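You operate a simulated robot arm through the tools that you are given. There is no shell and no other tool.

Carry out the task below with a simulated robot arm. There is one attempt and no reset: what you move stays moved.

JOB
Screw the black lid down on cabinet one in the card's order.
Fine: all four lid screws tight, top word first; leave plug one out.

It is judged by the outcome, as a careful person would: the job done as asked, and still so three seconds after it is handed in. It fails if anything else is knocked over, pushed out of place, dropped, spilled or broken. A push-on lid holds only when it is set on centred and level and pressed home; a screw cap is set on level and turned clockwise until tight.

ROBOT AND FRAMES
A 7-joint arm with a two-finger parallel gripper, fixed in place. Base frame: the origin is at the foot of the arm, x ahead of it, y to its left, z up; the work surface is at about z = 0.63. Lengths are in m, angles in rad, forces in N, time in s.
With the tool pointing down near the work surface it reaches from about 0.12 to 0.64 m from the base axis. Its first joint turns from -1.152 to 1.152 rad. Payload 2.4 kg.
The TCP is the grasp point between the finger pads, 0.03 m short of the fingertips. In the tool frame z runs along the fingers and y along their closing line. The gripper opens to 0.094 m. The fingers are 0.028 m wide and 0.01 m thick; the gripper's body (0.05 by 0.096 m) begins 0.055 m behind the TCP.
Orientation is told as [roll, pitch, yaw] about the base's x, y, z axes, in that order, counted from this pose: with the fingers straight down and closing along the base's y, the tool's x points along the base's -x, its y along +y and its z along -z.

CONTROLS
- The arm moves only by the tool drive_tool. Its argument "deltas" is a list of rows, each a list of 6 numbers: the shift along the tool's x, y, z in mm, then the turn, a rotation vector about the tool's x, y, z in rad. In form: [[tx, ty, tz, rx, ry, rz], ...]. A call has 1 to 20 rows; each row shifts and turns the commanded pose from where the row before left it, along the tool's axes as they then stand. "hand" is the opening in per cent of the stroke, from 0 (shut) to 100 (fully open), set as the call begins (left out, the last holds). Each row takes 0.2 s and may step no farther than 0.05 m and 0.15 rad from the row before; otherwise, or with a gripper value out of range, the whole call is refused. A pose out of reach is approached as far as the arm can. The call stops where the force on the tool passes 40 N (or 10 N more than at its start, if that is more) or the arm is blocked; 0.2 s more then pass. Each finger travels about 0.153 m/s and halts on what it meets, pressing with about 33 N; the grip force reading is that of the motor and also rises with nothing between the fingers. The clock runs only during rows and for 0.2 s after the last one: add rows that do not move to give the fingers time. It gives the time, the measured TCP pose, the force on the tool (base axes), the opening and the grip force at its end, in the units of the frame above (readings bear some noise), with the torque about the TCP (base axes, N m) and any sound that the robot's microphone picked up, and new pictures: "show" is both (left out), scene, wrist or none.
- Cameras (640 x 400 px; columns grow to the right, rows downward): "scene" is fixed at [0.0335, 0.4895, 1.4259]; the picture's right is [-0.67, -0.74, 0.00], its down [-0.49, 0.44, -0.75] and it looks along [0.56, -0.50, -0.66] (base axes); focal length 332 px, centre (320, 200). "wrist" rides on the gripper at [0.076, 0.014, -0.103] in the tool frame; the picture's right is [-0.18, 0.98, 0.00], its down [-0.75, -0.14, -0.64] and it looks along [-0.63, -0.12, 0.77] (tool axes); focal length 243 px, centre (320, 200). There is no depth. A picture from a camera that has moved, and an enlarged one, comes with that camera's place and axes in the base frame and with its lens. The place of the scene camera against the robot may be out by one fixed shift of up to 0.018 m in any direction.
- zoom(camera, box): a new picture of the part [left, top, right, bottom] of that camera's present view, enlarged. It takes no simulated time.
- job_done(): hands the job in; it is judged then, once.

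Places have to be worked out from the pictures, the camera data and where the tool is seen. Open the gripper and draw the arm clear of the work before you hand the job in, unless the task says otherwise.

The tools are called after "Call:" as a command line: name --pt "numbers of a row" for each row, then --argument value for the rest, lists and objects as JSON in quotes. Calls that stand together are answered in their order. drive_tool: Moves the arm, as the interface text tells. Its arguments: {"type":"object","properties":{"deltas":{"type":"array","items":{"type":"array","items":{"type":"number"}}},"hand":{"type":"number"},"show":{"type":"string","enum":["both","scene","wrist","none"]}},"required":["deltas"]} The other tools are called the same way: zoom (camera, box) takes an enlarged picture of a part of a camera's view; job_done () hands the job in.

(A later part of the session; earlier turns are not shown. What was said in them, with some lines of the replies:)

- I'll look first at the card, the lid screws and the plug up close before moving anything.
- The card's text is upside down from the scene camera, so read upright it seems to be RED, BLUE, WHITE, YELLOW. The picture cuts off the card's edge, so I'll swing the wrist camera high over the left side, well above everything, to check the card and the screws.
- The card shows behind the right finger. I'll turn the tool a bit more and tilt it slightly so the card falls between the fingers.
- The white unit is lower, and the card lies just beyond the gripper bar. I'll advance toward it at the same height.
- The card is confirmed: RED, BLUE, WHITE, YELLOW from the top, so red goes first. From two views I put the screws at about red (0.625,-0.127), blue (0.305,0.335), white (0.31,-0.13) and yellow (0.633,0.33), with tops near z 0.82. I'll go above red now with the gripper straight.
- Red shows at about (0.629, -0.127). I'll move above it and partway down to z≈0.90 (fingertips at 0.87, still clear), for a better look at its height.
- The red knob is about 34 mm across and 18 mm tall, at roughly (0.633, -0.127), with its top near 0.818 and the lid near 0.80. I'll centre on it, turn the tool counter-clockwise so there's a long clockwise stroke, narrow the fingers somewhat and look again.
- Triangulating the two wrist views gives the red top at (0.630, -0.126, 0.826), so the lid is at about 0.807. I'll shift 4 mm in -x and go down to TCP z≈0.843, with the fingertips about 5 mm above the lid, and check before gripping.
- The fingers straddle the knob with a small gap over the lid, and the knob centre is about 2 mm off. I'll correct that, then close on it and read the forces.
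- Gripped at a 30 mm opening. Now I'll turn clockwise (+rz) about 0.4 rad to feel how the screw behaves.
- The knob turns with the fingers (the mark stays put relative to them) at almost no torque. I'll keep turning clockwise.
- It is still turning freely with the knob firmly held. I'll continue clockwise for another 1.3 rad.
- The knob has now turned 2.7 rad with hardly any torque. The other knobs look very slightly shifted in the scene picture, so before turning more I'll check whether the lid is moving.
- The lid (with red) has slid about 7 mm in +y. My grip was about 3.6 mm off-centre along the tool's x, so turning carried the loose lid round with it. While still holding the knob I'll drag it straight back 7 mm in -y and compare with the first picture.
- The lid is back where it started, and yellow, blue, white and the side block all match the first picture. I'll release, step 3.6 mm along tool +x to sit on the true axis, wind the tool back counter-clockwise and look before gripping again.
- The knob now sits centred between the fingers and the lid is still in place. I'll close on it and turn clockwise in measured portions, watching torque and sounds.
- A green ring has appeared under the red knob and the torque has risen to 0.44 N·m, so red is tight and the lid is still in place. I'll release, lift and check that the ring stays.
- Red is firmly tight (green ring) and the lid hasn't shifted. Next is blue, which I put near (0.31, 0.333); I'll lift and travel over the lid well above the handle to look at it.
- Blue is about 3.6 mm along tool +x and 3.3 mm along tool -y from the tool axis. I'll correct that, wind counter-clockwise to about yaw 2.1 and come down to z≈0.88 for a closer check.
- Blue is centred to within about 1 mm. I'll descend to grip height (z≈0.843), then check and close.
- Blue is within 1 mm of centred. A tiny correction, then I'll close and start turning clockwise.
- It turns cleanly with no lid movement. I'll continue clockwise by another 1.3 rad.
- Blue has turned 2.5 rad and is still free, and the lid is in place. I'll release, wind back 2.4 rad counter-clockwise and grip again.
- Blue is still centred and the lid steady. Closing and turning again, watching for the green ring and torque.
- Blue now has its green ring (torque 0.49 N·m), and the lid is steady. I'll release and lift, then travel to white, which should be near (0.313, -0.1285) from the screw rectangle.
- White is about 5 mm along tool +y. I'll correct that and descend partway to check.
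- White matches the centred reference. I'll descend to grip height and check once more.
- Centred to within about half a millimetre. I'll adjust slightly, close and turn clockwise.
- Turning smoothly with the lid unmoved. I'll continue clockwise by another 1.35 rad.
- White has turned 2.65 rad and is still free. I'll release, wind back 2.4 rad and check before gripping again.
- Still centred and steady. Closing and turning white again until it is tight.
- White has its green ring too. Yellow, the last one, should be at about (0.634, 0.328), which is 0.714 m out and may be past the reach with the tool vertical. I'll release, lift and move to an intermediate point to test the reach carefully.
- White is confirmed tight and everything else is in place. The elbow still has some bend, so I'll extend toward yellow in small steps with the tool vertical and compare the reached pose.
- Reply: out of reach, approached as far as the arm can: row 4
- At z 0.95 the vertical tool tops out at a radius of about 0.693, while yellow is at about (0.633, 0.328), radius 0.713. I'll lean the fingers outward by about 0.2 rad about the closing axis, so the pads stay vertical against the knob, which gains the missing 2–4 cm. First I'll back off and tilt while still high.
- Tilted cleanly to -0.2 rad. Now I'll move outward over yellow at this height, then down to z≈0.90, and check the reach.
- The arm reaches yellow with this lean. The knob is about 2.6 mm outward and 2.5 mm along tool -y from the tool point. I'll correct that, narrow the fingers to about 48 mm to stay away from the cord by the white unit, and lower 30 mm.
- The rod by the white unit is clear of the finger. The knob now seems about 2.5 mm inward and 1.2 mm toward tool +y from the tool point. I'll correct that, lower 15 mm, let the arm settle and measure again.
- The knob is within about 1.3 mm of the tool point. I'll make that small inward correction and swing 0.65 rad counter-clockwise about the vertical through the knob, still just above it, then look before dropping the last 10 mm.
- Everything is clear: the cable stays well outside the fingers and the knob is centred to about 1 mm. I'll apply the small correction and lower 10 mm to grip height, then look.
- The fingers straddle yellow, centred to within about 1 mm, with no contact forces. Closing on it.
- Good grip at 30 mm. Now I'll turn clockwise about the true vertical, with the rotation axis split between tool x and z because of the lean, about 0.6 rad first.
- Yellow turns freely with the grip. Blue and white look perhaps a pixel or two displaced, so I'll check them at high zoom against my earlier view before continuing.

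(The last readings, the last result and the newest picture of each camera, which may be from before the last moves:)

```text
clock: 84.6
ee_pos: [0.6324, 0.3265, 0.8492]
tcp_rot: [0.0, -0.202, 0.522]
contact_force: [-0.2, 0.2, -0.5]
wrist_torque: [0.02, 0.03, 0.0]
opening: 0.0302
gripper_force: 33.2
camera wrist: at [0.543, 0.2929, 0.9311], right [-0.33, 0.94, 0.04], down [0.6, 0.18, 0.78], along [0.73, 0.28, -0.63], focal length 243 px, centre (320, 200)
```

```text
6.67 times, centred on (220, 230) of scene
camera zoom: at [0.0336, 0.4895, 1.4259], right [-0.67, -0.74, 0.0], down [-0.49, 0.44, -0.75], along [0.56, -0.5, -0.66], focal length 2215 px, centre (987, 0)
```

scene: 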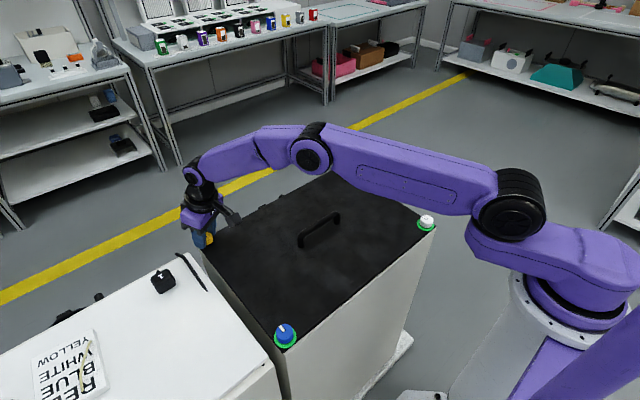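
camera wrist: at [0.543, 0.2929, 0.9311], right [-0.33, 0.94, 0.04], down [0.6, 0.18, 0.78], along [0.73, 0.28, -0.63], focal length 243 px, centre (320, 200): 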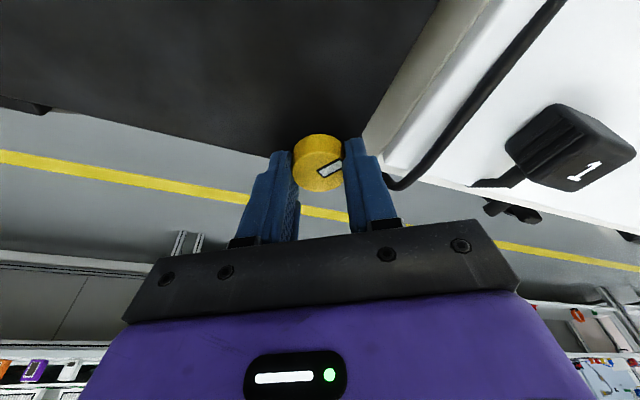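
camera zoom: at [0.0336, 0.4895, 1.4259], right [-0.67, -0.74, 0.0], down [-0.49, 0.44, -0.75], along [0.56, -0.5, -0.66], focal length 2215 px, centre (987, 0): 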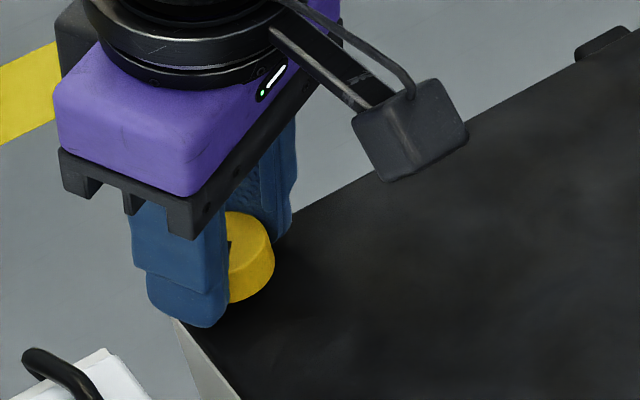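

The lid has rotated clockwise only about 0.3° (2–3 mm at the far corners) under the tightening torque. It is still properly seated on the cabinet, with blue and white ringed green. I'll continue turning yellow another 0.66 rad.

Call:
drive_tool --pt "0 0 0 0.0258 0 0.1274" --pt "0 0 0 0.0258 0 0.1274" --pt "0 0 0 0.0258 0 0.1274" --pt "0 0 0 0.0258 0 0.1274" --pt "0 0 0 0.0258 0 0.1274" --show "both"

Call:
zoom --camera "wrist" --box '[220, 100, 420, 225]'

Call:
zoom --camera "scene" --box '[250, 305, 330, 365]'

```text
clock: 85.8
ee_pos: [0.6335, 0.3273, 0.846]
tcp_rot: [0.002, -0.2, -0.129]
contact_force: [0.6, 1.5, 0.0]
wrist_torque: [0.37, -0.23, -0.01]
opening: 0.0304
gripper_force: 33.2
camera wrist: at [0.5402, 0.3539, 0.9307], right [0.3, 0.95, 0.04], down [0.59, -0.22, 0.78], along [0.75, -0.22, -0.63], focal length 243 px, centre (320, 200)
```

scene: 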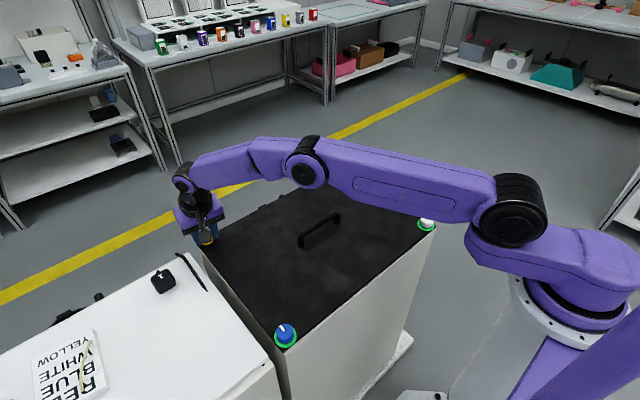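
wrist: 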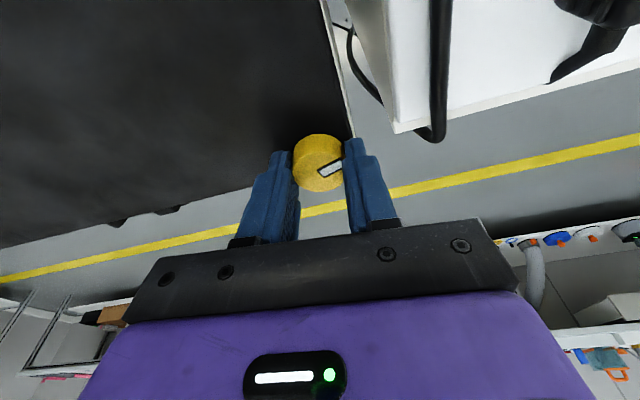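

```text
3.20 times, centred on (320, 162) of wrist
camera zoom: at [0.5402, 0.3539, 0.9307], right [0.3, 0.95, 0.04], down [0.59, -0.22, 0.78], along [0.75, -0.22, -0.63], focal length 776 px, centre (320, 320)
```

zoom: 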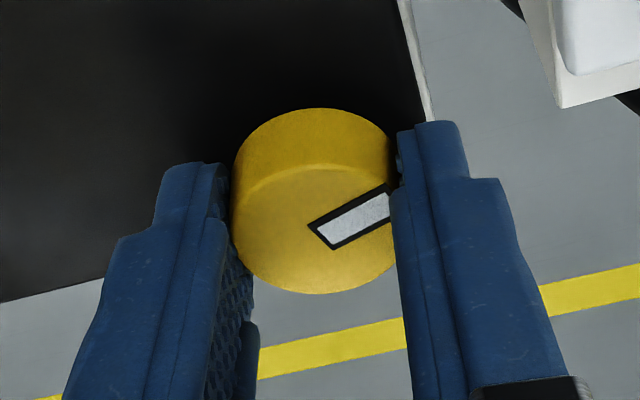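

```text
6.67 times, centred on (290, 335) of scene
camera zoom: at [0.0336, 0.4895, 1.4259], right [-0.67, -0.74, 0.0], down [-0.49, 0.44, -0.75], along [0.56, -0.5, -0.66], focal length 2215 px, centre (520, -700)
```

zoom: 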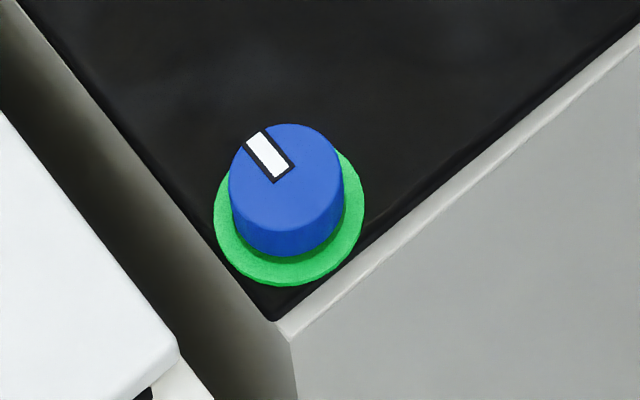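

Yellow has turned 1.25 rad in this stroke and nothing has been disturbed. I'll open slightly, wind back about the vertical and grip again.

Call:
drive_tool --pt "0 0 0 0 0 0" --pt "0 0 0 0 0 0" --pt "0 0 0 -0.0278 0 -0.1372" --pt "0 0 0 -0.0278 0 -0.1372" --pt "0 0 0 -0.0278 0 -0.1372" --pt "0 0 0 -0.0278 0 -0.1372" --pt "0 0 0 -0.0278 0 -0.1372" --pt "0 0 0 -0.0278 0 -0.1372" --pt "0 0 0 -0.0278 0 -0.1372" --pt "0 0 0 -0.0278 0 -0.1372" --pt "0 0 0 -0.0278 0 -0.1372" --pt "0 0 0 0 0 0" --hand 51 --show "both"

Call:
zoom --camera "wrist" --box '[220, 100, 420, 225]'

Call:
zoom --camera "scene" --box '[250, 305, 330, 365]'

```text
clock: 88.4
ee_pos: [0.6335, 0.3274, 0.8471]
tcp_rot: [0.001, -0.2, 1.136]
contact_force: [0.7, 0.4, 0.4]
wrist_torque: [0.01, 0.01, 0.01]
opening: 0.0479
gripper_force: 0.1
camera wrist: at [0.5799, 0.2466, 0.9314], right [-0.81, 0.58, 0.04], down [0.39, 0.49, 0.78], along [0.43, 0.65, -0.63], focal length 243 px, centre (320, 200)
```

scene: 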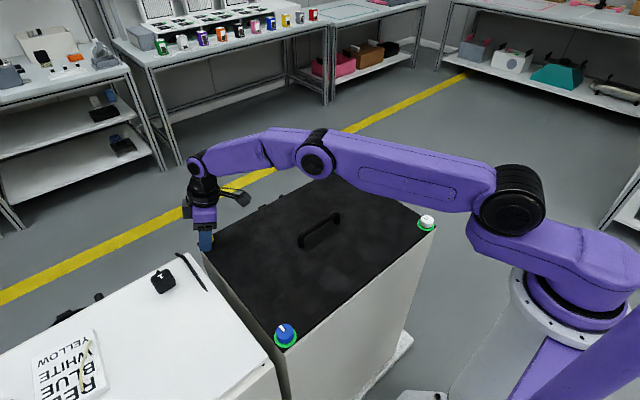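
wrist: 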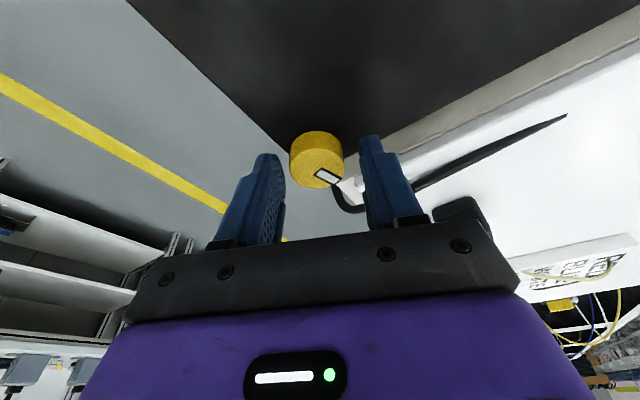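

```text
3.20 times, centred on (320, 162) of wrist
camera zoom: at [0.5799, 0.2466, 0.9314], right [-0.81, 0.58, 0.04], down [0.39, 0.49, 0.78], along [0.43, 0.65, -0.63], focal length 776 px, centre (320, 320)
```

zoom: 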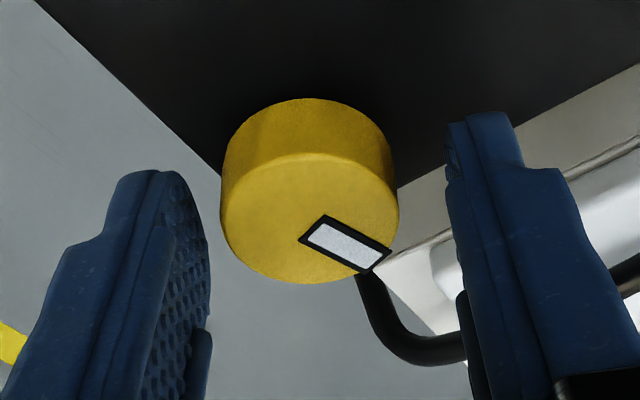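

```text
6.67 times, centred on (290, 335) of scene
camera zoom: at [0.0335, 0.4895, 1.4259], right [-0.67, -0.74, 0.0], down [-0.49, 0.44, -0.75], along [0.56, -0.5, -0.66], focal length 2215 px, centre (520, -700)
```

zoom: 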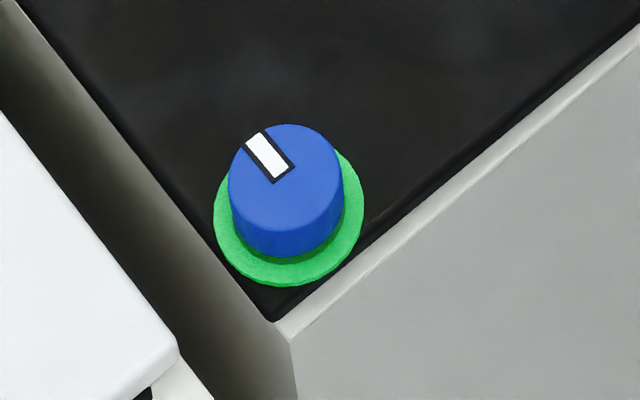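

The knob sits about 1 mm off along each axis, in the direction that will nudge the lid back toward where it was. I'll close and make the second yellow stroke.

Call:
drive_tool --pt "0 0 0 0 0 0" --pt "0 0 0 0 0 0" --pt "0 0 0 0 0 0" --hand 0 --show "none"

Call:
drive_tool --pt "0 0 0 0.0258 0 0.1274" --pt "0 0 0 0.0258 0 0.1274" --pt "0 0 0 0.0258 0 0.1274" --pt "0 0 0 0.0258 0 0.1274" --pt "0 0 0 0.0258 0 0.1274" --show "wrist"

Call:
drive_tool --pt "0 0 0 0.0258 0 0.1274" --pt "0 0 0 0.0258 0 0.1274" --pt "0 0 0 0.0258 0 0.1274" --pt "0 0 0 0.0258 0 0.1274" --pt "0 0 0 0.0258 0 0.1274" --show "both"

Call:
zoom --camera "wrist" --box '[220, 100, 420, 225]'

Call:
zoom --camera "scene" --box '[250, 305, 330, 365]'

```text
clock: 89.2
ee_pos: [0.6341, 0.325, 0.8475]
tcp_rot: [0.001, -0.201, 1.132]
contact_force: [0.6, 1.0, 0.7]
wrist_torque: [0.1, -0.08, -0.01]
opening: 0.0298
gripper_force: 33.5
```

```text
clock: 90.4
ee_pos: [0.6324, 0.3259, 0.8465]
tcp_rot: [0.0, -0.199, 0.483]
contact_force: [-3.5, -1.7, 4.7]
wrist_torque: [0.04, 0.03, -0.01]
opening: 0.0302
gripper_force: 33.1
camera wrist: at [0.5418, 0.296, 0.931], right [-0.3, 0.95, 0.04], down [0.61, 0.16, 0.78], along [0.74, 0.25, -0.63], focal length 243 px, centre (320, 200)
```

wrist: 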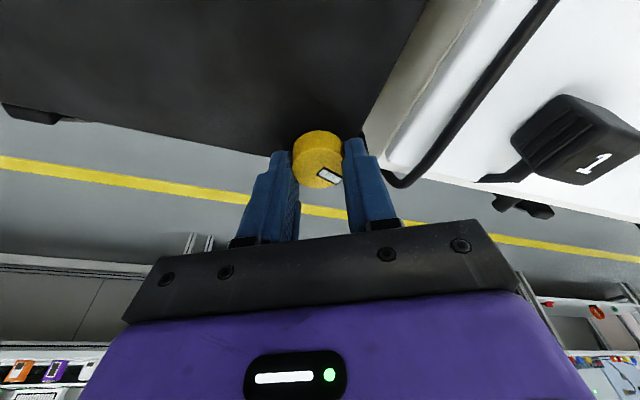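

```text
clock: 91.6
ee_pos: [0.6324, 0.3264, 0.8464]
tcp_rot: [0.001, -0.201, -0.169]
contact_force: [0.3, 4.3, 3.7]
wrist_torque: [0.1, 0.02, 0.0]
opening: 0.0298
gripper_force: 33.5
camera wrist: at [0.5405, 0.3579, 0.9308], right [0.34, 0.94, 0.04], down [0.58, -0.24, 0.78], along [0.74, -0.25, -0.63], focal length 243 px, centre (320, 200)
```

scene: 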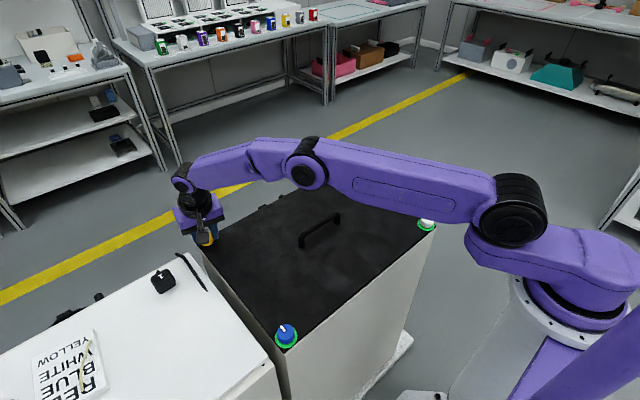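
wrist: 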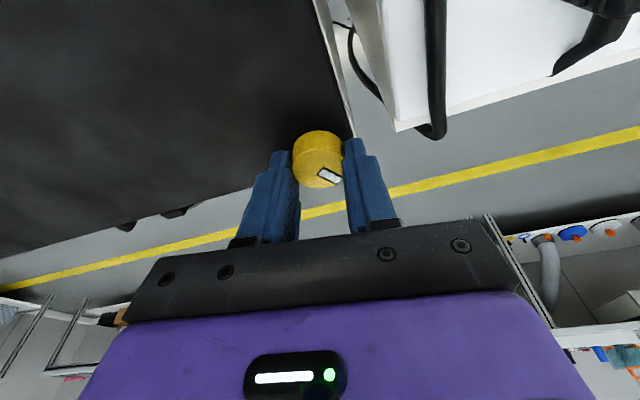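

```text
3.20 times, centred on (320, 162) of wrist
camera zoom: at [0.5405, 0.3579, 0.9308], right [0.34, 0.94, 0.04], down [0.58, -0.24, 0.78], along [0.74, -0.25, -0.63], focal length 776 px, centre (320, 320)
```

zoom: 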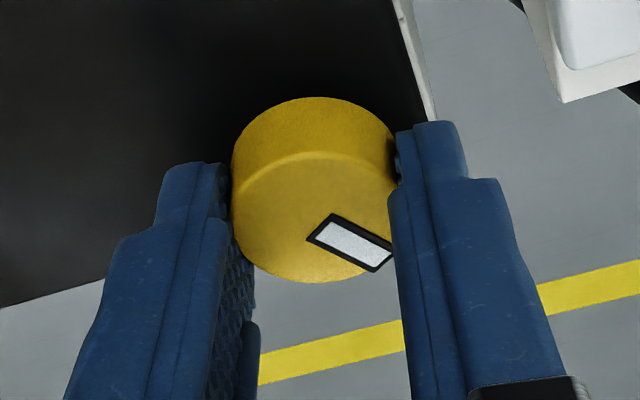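

```text
6.67 times, centred on (290, 335) of scene
camera zoom: at [0.0334, 0.4895, 1.4259], right [-0.67, -0.74, 0.0], down [-0.49, 0.44, -0.75], along [0.56, -0.5, -0.66], focal length 2215 px, centre (520, -700)
```

zoom: 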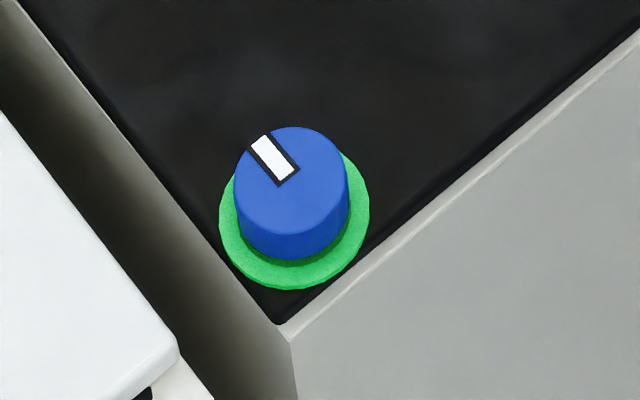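

The lid is nearly back at its original spot (blue's corner matches the first view within about 0.5 mm), and yellow has turned 2.5 rad in total. I'll release, wind back for a third stroke and check centring.

Call:
drive_tool --pt "0 0 0 0 0 0" --pt "0 0 0 0 0 0" --pt "0 0 0 -0.0278 0 -0.1372" --pt "0 0 0 -0.0278 0 -0.1372" --pt "0 0 0 -0.0278 0 -0.1372" --pt "0 0 0 -0.0278 0 -0.1372" --pt "0 0 0 -0.0278 0 -0.1372" --pt "0 0 0 -0.0278 0 -0.1372" --pt "0 0 0 -0.0278 0 -0.1372" --pt "0 0 0 -0.0278 0 -0.1372" --pt "0 0 0 -0.0278 0 -0.1372" --pt "0 0 0 0 0 0" --hand 51 --show "both"

Call:
zoom --camera "wrist" --box '[220, 100, 420, 225]'

Call:
zoom --camera "scene" --box '[250, 305, 330, 365]'

```text
clock: 94.2
ee_pos: [0.6322, 0.3256, 0.8474]
tcp_rot: [-0.001, -0.198, 1.095]
contact_force: [-0.5, 1.2, 0.3]
wrist_torque: [-0.01, -0.02, 0.04]
opening: 0.048
gripper_force: 0.1
camera wrist: at [0.5766, 0.2494, 0.9315], right [-0.79, 0.61, 0.04], down [0.41, 0.48, 0.78], along [0.46, 0.63, -0.63], focal length 243 px, centre (320, 200)
```

scene: 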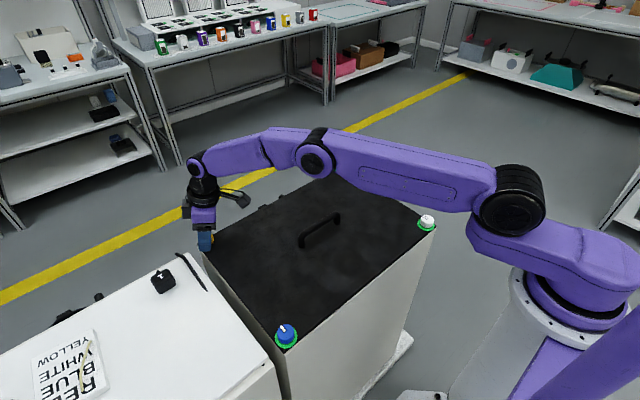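
wrist: 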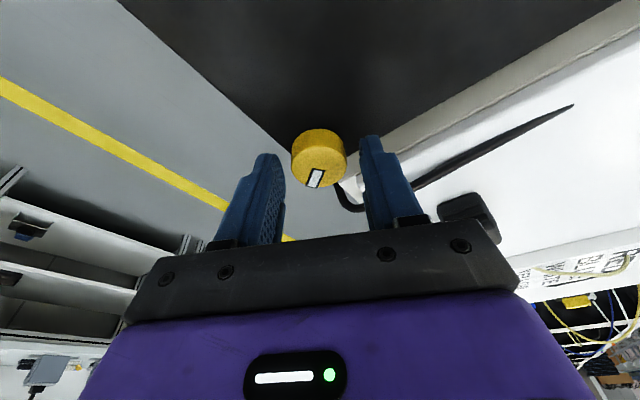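

```text
3.20 times, centred on (320, 162) of wrist
camera zoom: at [0.5766, 0.2494, 0.9315], right [-0.79, 0.61, 0.04], down [0.41, 0.48, 0.78], along [0.46, 0.63, -0.63], focal length 776 px, centre (320, 320)
```

zoom: 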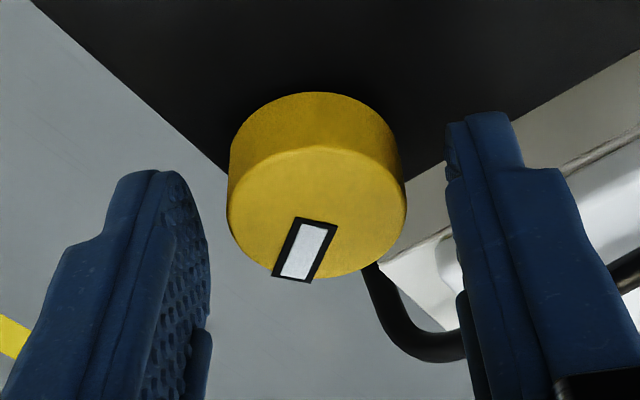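

```text
6.67 times, centred on (290, 335) of scene
camera zoom: at [0.0335, 0.4895, 1.4259], right [-0.67, -0.74, 0.0], down [-0.49, 0.44, -0.75], along [0.56, -0.5, -0.66], focal length 2215 px, centre (520, -700)
```

zoom: 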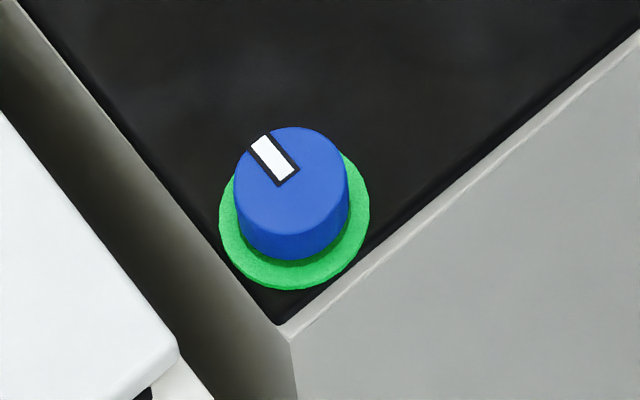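

The knob is about 1.6 mm along tool +x this time. I'll centre on it, close and make the third stroke, watching for torque and the green ring.

Call:
drive_tool --pt "1.5 0 -0.3 0 0 0" --pt "0 0 0 0 0 0" --show "none"

Call:
drive_tool --pt "0 0 0 0 0 0" --pt "0 0 0 0 0 0" --pt "0 0 0 0 0 0" --hand 0 --show "none"

Call:
drive_tool --pt "0 0 0 0.0238 0 0.1176" --pt "0 0 0 0.0238 0 0.1176" --pt "0 0 0 0.0238 0 0.1176" --pt "0 0 0 0.0238 0 0.1176" --pt "0 0 0 0.0238 0 0.1176" --pt "0 0 0 0.0238 0 0.1176" --show "both"

Call:
zoom --camera "wrist" --box '[220, 100, 420, 225]'

Call:
zoom --camera "scene" --box '[250, 305, 330, 365]'

```text
clock: 94.8
ee_pos: [0.6318, 0.3255, 0.8455]
tcp_rot: [0.0, -0.199, 1.093]
contact_force: [-0.1, 0.7, 0.4]
wrist_torque: [0.01, -0.04, -0.02]
opening: 0.0476
gripper_force: 0.0
```

```text
clock: 95.6
ee_pos: [0.6328, 0.3253, 0.8466]
tcp_rot: [0.002, -0.197, 1.093]
contact_force: [1.7, -0.1, 0.5]
wrist_torque: [0.17, 0.17, 0.03]
opening: 0.0306
gripper_force: 33.2
```

```text
clock: 97.0
ee_pos: [0.6329, 0.3253, 0.8454]
tcp_rot: [0.0, -0.201, 0.373]
contact_force: [-2.7, 0.8, 2.7]
wrist_torque: [0.31, 0.06, 0.21]
opening: 0.0301
gripper_force: 32.9
camera wrist: at [0.5389, 0.3047, 0.9303], right [-0.19, 0.98, 0.04], down [0.62, 0.09, 0.78], along [0.76, 0.17, -0.63], focal length 243 px, centre (320, 200)
```

scene: 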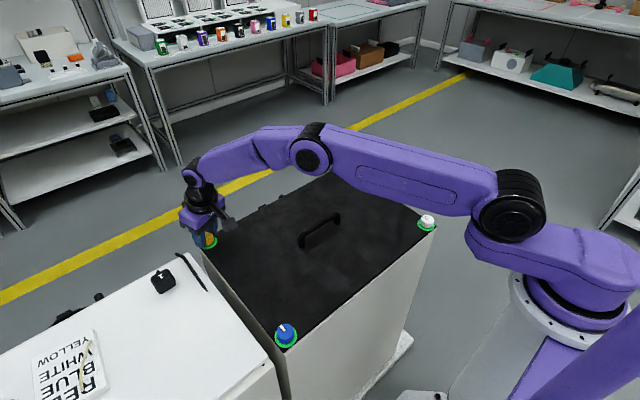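
wrist: 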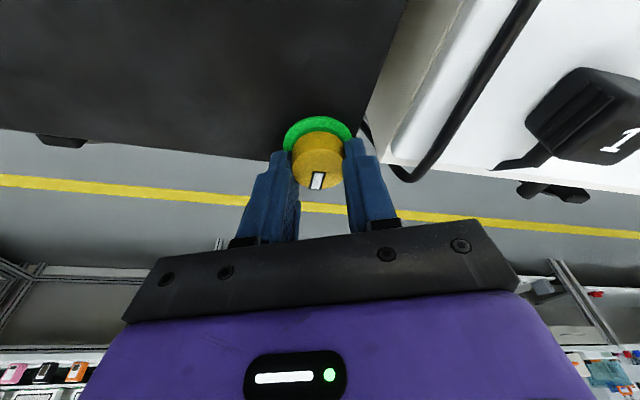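

```text
3.20 times, centred on (320, 162) of wrist
camera zoom: at [0.5389, 0.3047, 0.9303], right [-0.19, 0.98, 0.04], down [0.62, 0.09, 0.78], along [0.76, 0.17, -0.63], focal length 776 px, centre (320, 320)
```

zoom: 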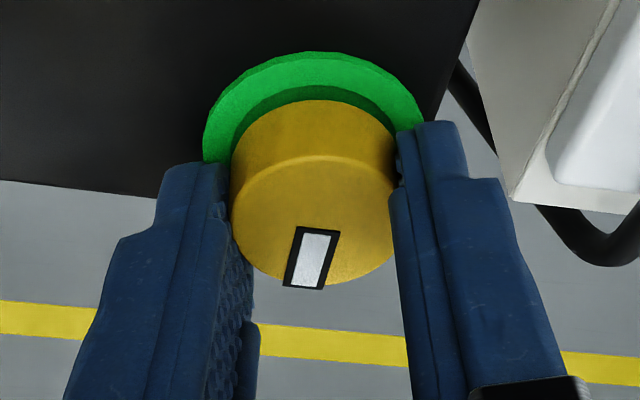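

```text
6.67 times, centred on (290, 335) of scene
camera zoom: at [0.0334, 0.4895, 1.4259], right [-0.67, -0.74, 0.0], down [-0.49, 0.44, -0.75], along [0.56, -0.5, -0.66], focal length 2215 px, centre (520, -700)
```

zoom: 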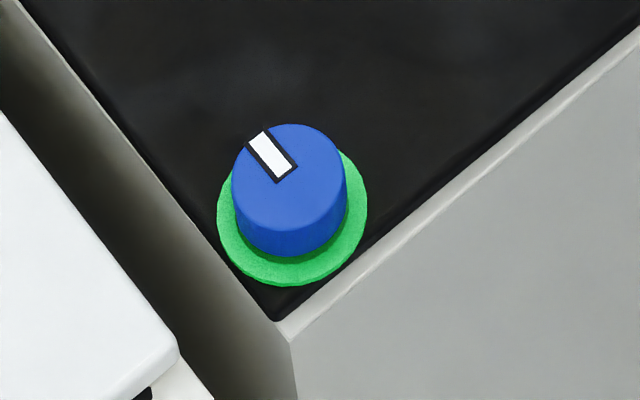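

Yellow's green ring is on, with torque at 0.21 N·m. I'll add a very small extra turn so it is as snug as the other three, then release.

Call:
drive_tool --pt "0 0 0 0.0159 0 0.0784" --pt "0 0 0 0.0159 0 0.0784" --pt "0 0 0 0 0 0" --show "wrist"

Call:
zoom --camera "wrist" --box '[220, 100, 420, 225]'

```text
clock: 97.8
ee_pos: [0.631, 0.3252, 0.8453]
tcp_rot: [0.0, -0.199, 0.212]
contact_force: [-3.7, 4.8, 0.3]
wrist_torque: [0.14, -0.04, 0.43]
opening: 0.0301
gripper_force: 33.6
camera wrist: at [0.5356, 0.3197, 0.9308], right [-0.03, 1.0, 0.04], down [0.63, -0.01, 0.78], along [0.78, 0.05, -0.63], focal length 243 px, centre (320, 200)
```

wrist: 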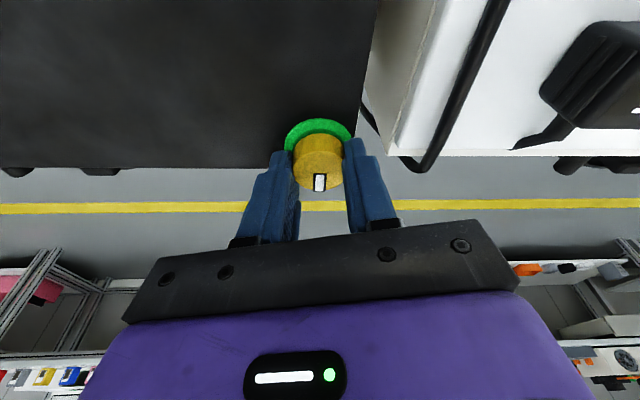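

```text
3.20 times, centred on (320, 162) of wrist
camera zoom: at [0.5356, 0.3197, 0.9308], right [-0.03, 1.0, 0.04], down [0.63, -0.01, 0.78], along [0.78, 0.05, -0.63], focal length 776 px, centre (320, 320)
```

zoom: 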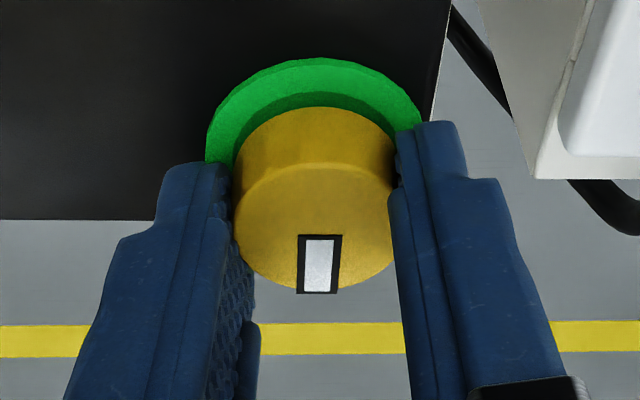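

Yellow is snug at 0.43 N·m with its ring green. I'll release, lift straight up, draw in and level the tool, then inspect everything.

Call:
drive_tool --pt "0 0 0 0 0 0" --pt "0 0 0 0 0 0" --pt "-4 0 -19.6 0 0 0" --pt "-6 0 -29.4 0 0 0" --pt "-8 0 -39.2 0 0 0" --pt "39.2 0 -7.9 0 0 0" --pt "39.2 0 -7.9 0 0 0" --pt "0 0 0 0 0.1 0" --pt "0 0 0 0 0.1 0" --pt "40 0 -15 0 0 0" --pt "40 0 -15 0 0 0" --pt "40 0 -15 0 0 0" --pt "0 0 0 0 0 0" --hand 60 --show "both"

Call:
zoom --camera "scene" --box '[180, 140, 450, 360]'

Call:
zoom --camera "wrist" --box '[120, 0, 620, 240]'

```text
clock: 100.6
ee_pos: [0.4373, 0.2829, 0.9805]
tcp_rot: [0.001, 0.0, 0.212]
contact_force: [0.3, -0.1, -0.7]
wrist_torque: [0.02, 0.02, 0.0]
opening: 0.0566
gripper_force: 0.2
camera wrist: at [0.3593, 0.2817, 1.0818], right [-0.03, 1.0, 0.0], down [0.77, 0.02, 0.64], along [0.64, 0.02, -0.77], focal length 243 px, centre (320, 200)
```

scene: 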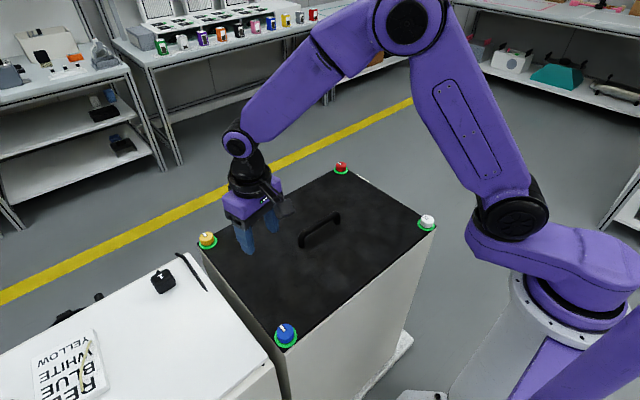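
wrist: 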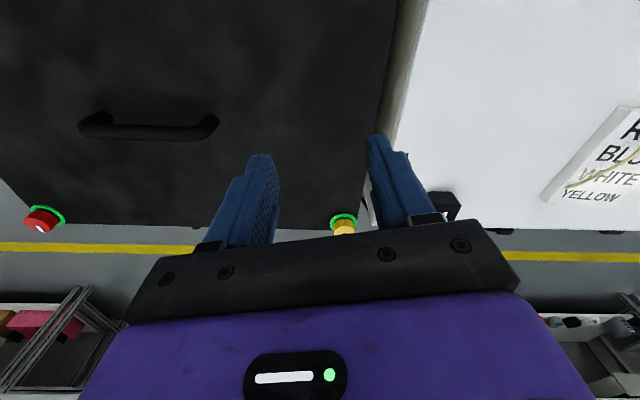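

```text
1.82 times, centred on (315, 250) of scene
camera zoom: at [0.0334, 0.4895, 1.4259], right [-0.67, -0.74, 0.0], down [-0.49, 0.44, -0.75], along [0.56, -0.5, -0.66], focal length 604 px, centre (329, 109)
```

zoom: 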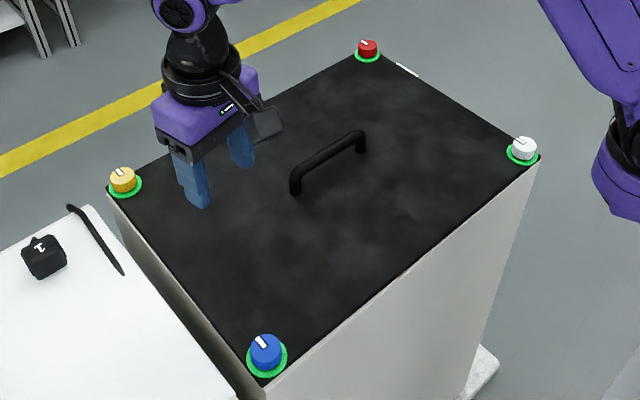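

```text
1.28 times, centred on (370, 120) of wrist
camera zoom: at [0.3593, 0.2817, 1.0818], right [-0.03, 1.0, 0.0], down [0.77, 0.02, 0.64], along [0.64, 0.02, -0.77], focal length 311 px, centre (256, 302)
```

zoom: 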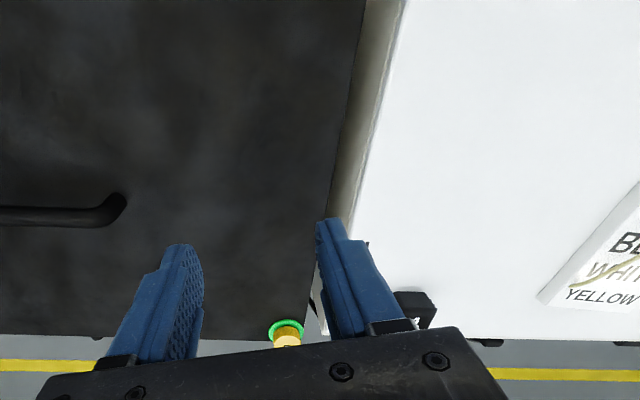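

All four rings are green, and the plug, card and rod are where they started. I'll open the gripper fully and withdraw up to about the starting pose, clear of the work.

Call:
drive_tool --pt "0 0 -47 0 0 0" --pt "0 0 -47 0 0 0" --pt "0 0 -47 0 0 0" --pt "13.8 -41.7 0 0 0 0" --pt "13.8 -41.7 0 0 0 0" --pt "13.8 -41.7 0 0 0 0" --pt "13.8 -41.7 0 0 0 0" --pt "13.8 -41.7 0 0 0 0" --pt "13.8 -41.7 0 0 0 0" --pt "13.8 -41.7 0 0 0 0" --pt "0 0 0 0 0 0.106" --pt "0 0 0 0 0 0.106" --pt "0 0 0 0 0 0" --pt "0 0 0 0 0 0" --hand 100 --show "both"

Call:
zoom --camera "scene" --box '[180, 140, 450, 360]'

Call:
zoom --camera "scene" --box '[0, 240, 230, 400]'

Call:
zoom --camera "scene" --box '[180, 215, 260, 275]'

```text
clock: 103.6
ee_pos: [0.4043, -0.025, 1.1225]
tcp_rot: [0.001, -0.001, 0.002]
contact_force: [0.3, 0.3, 1.1]
wrist_torque: [-0.01, 0.0, -0.01]
opening: 0.0943
gripper_force: 0.0
camera wrist: at [0.3283, -0.0099, 1.2238], right [0.18, 0.98, 0.0], down [0.75, -0.14, 0.64], along [0.63, -0.12, -0.77], focal length 243 px, centre (320, 200)
```

scene: 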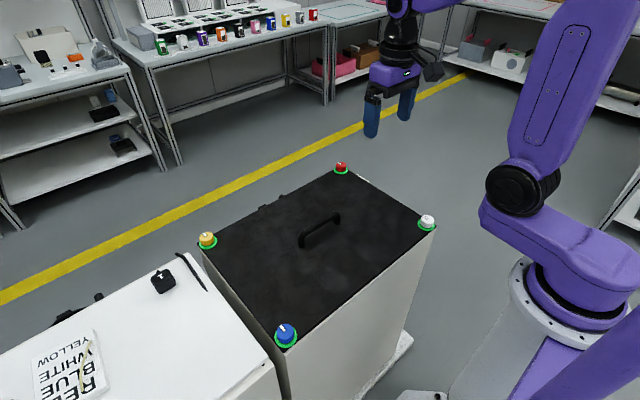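
wrist: 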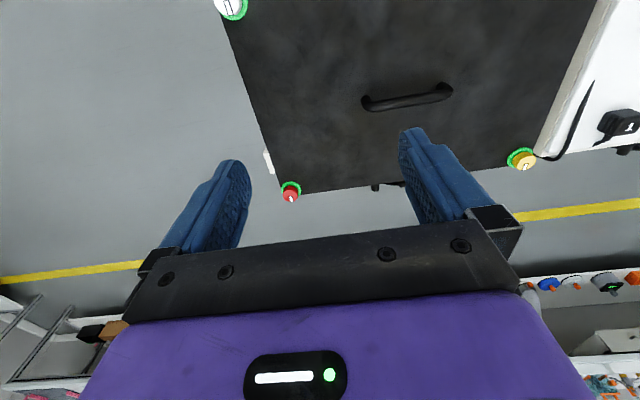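

```text
1.82 times, centred on (315, 250) of scene
camera zoom: at [0.0335, 0.4895, 1.4259], right [-0.67, -0.74, 0.0], down [-0.49, 0.44, -0.75], along [0.56, -0.5, -0.66], focal length 604 px, centre (329, 109)
```

zoom: 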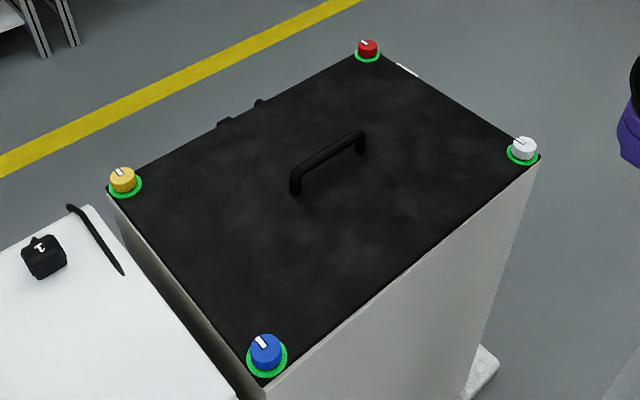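

```text
2.50 times, centred on (115, 320) of scene
camera zoom: at [0.0335, 0.4895, 1.4259], right [-0.67, -0.74, 0.0], down [-0.49, 0.44, -0.75], along [0.56, -0.5, -0.66], focal length 830 px, centre (832, -100)
```

zoom: 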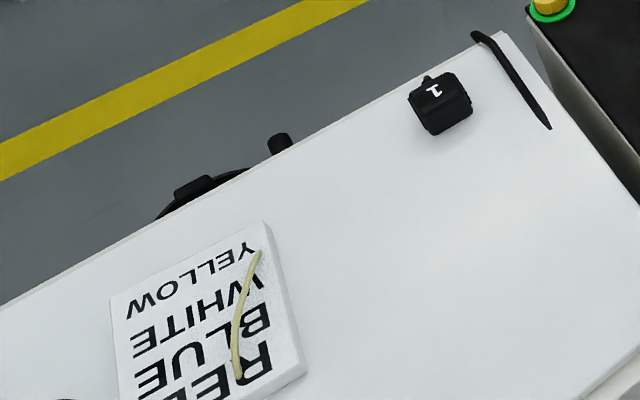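

```text
6.67 times, centred on (220, 245) of scene
camera zoom: at [0.0335, 0.4895, 1.4259], right [-0.67, -0.74, 0.0], down [-0.49, 0.44, -0.75], along [0.56, -0.5, -0.66], focal length 2215 px, centre (987, -100)
```

zoom: 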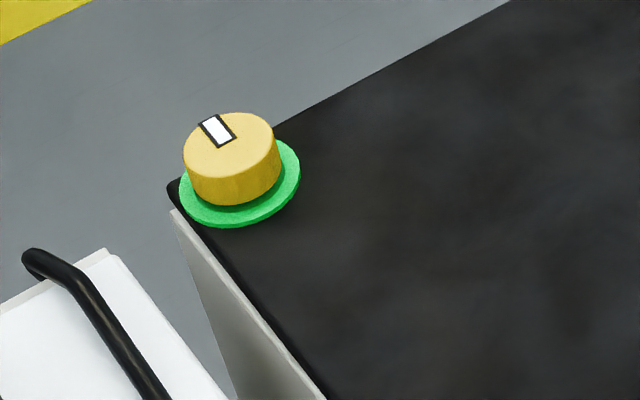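

All four screws are tight, each with a green ring, turned in the card's order: red, blue, white, yellow. The lid is seated in place, plug one is still out on the white unit, and nothing else has moved. The gripper is open and the arm is clear, so I'm handing in.

Call:
job_done

```text
The job is handed in.
```

The black lid on cabinet one is screwed down. All four screws are tight, turned in the card's order: red, blue, white, yellow. Each showed a green ring once it was tight.

- **Lid movement:** During the first turn on red, my grip was off-centre and the loose lid slid about 7 mm. I moved it back before going on. Tightening the others then shifted it 2–3 mm at the far corners. By eye in the last pictures it was seated and within a few millimetres of where it started.
- **Yellow:** This screw was just out of reach with the tool upright, so I leaned the fingers slightly outward and turned it in three strokes.
- **Plug one:** It is still out, on the white unit where it was.

Nothing else looked moved in the last pictures. The gripper was open and the arm was back near its starting position before I handed the job in.
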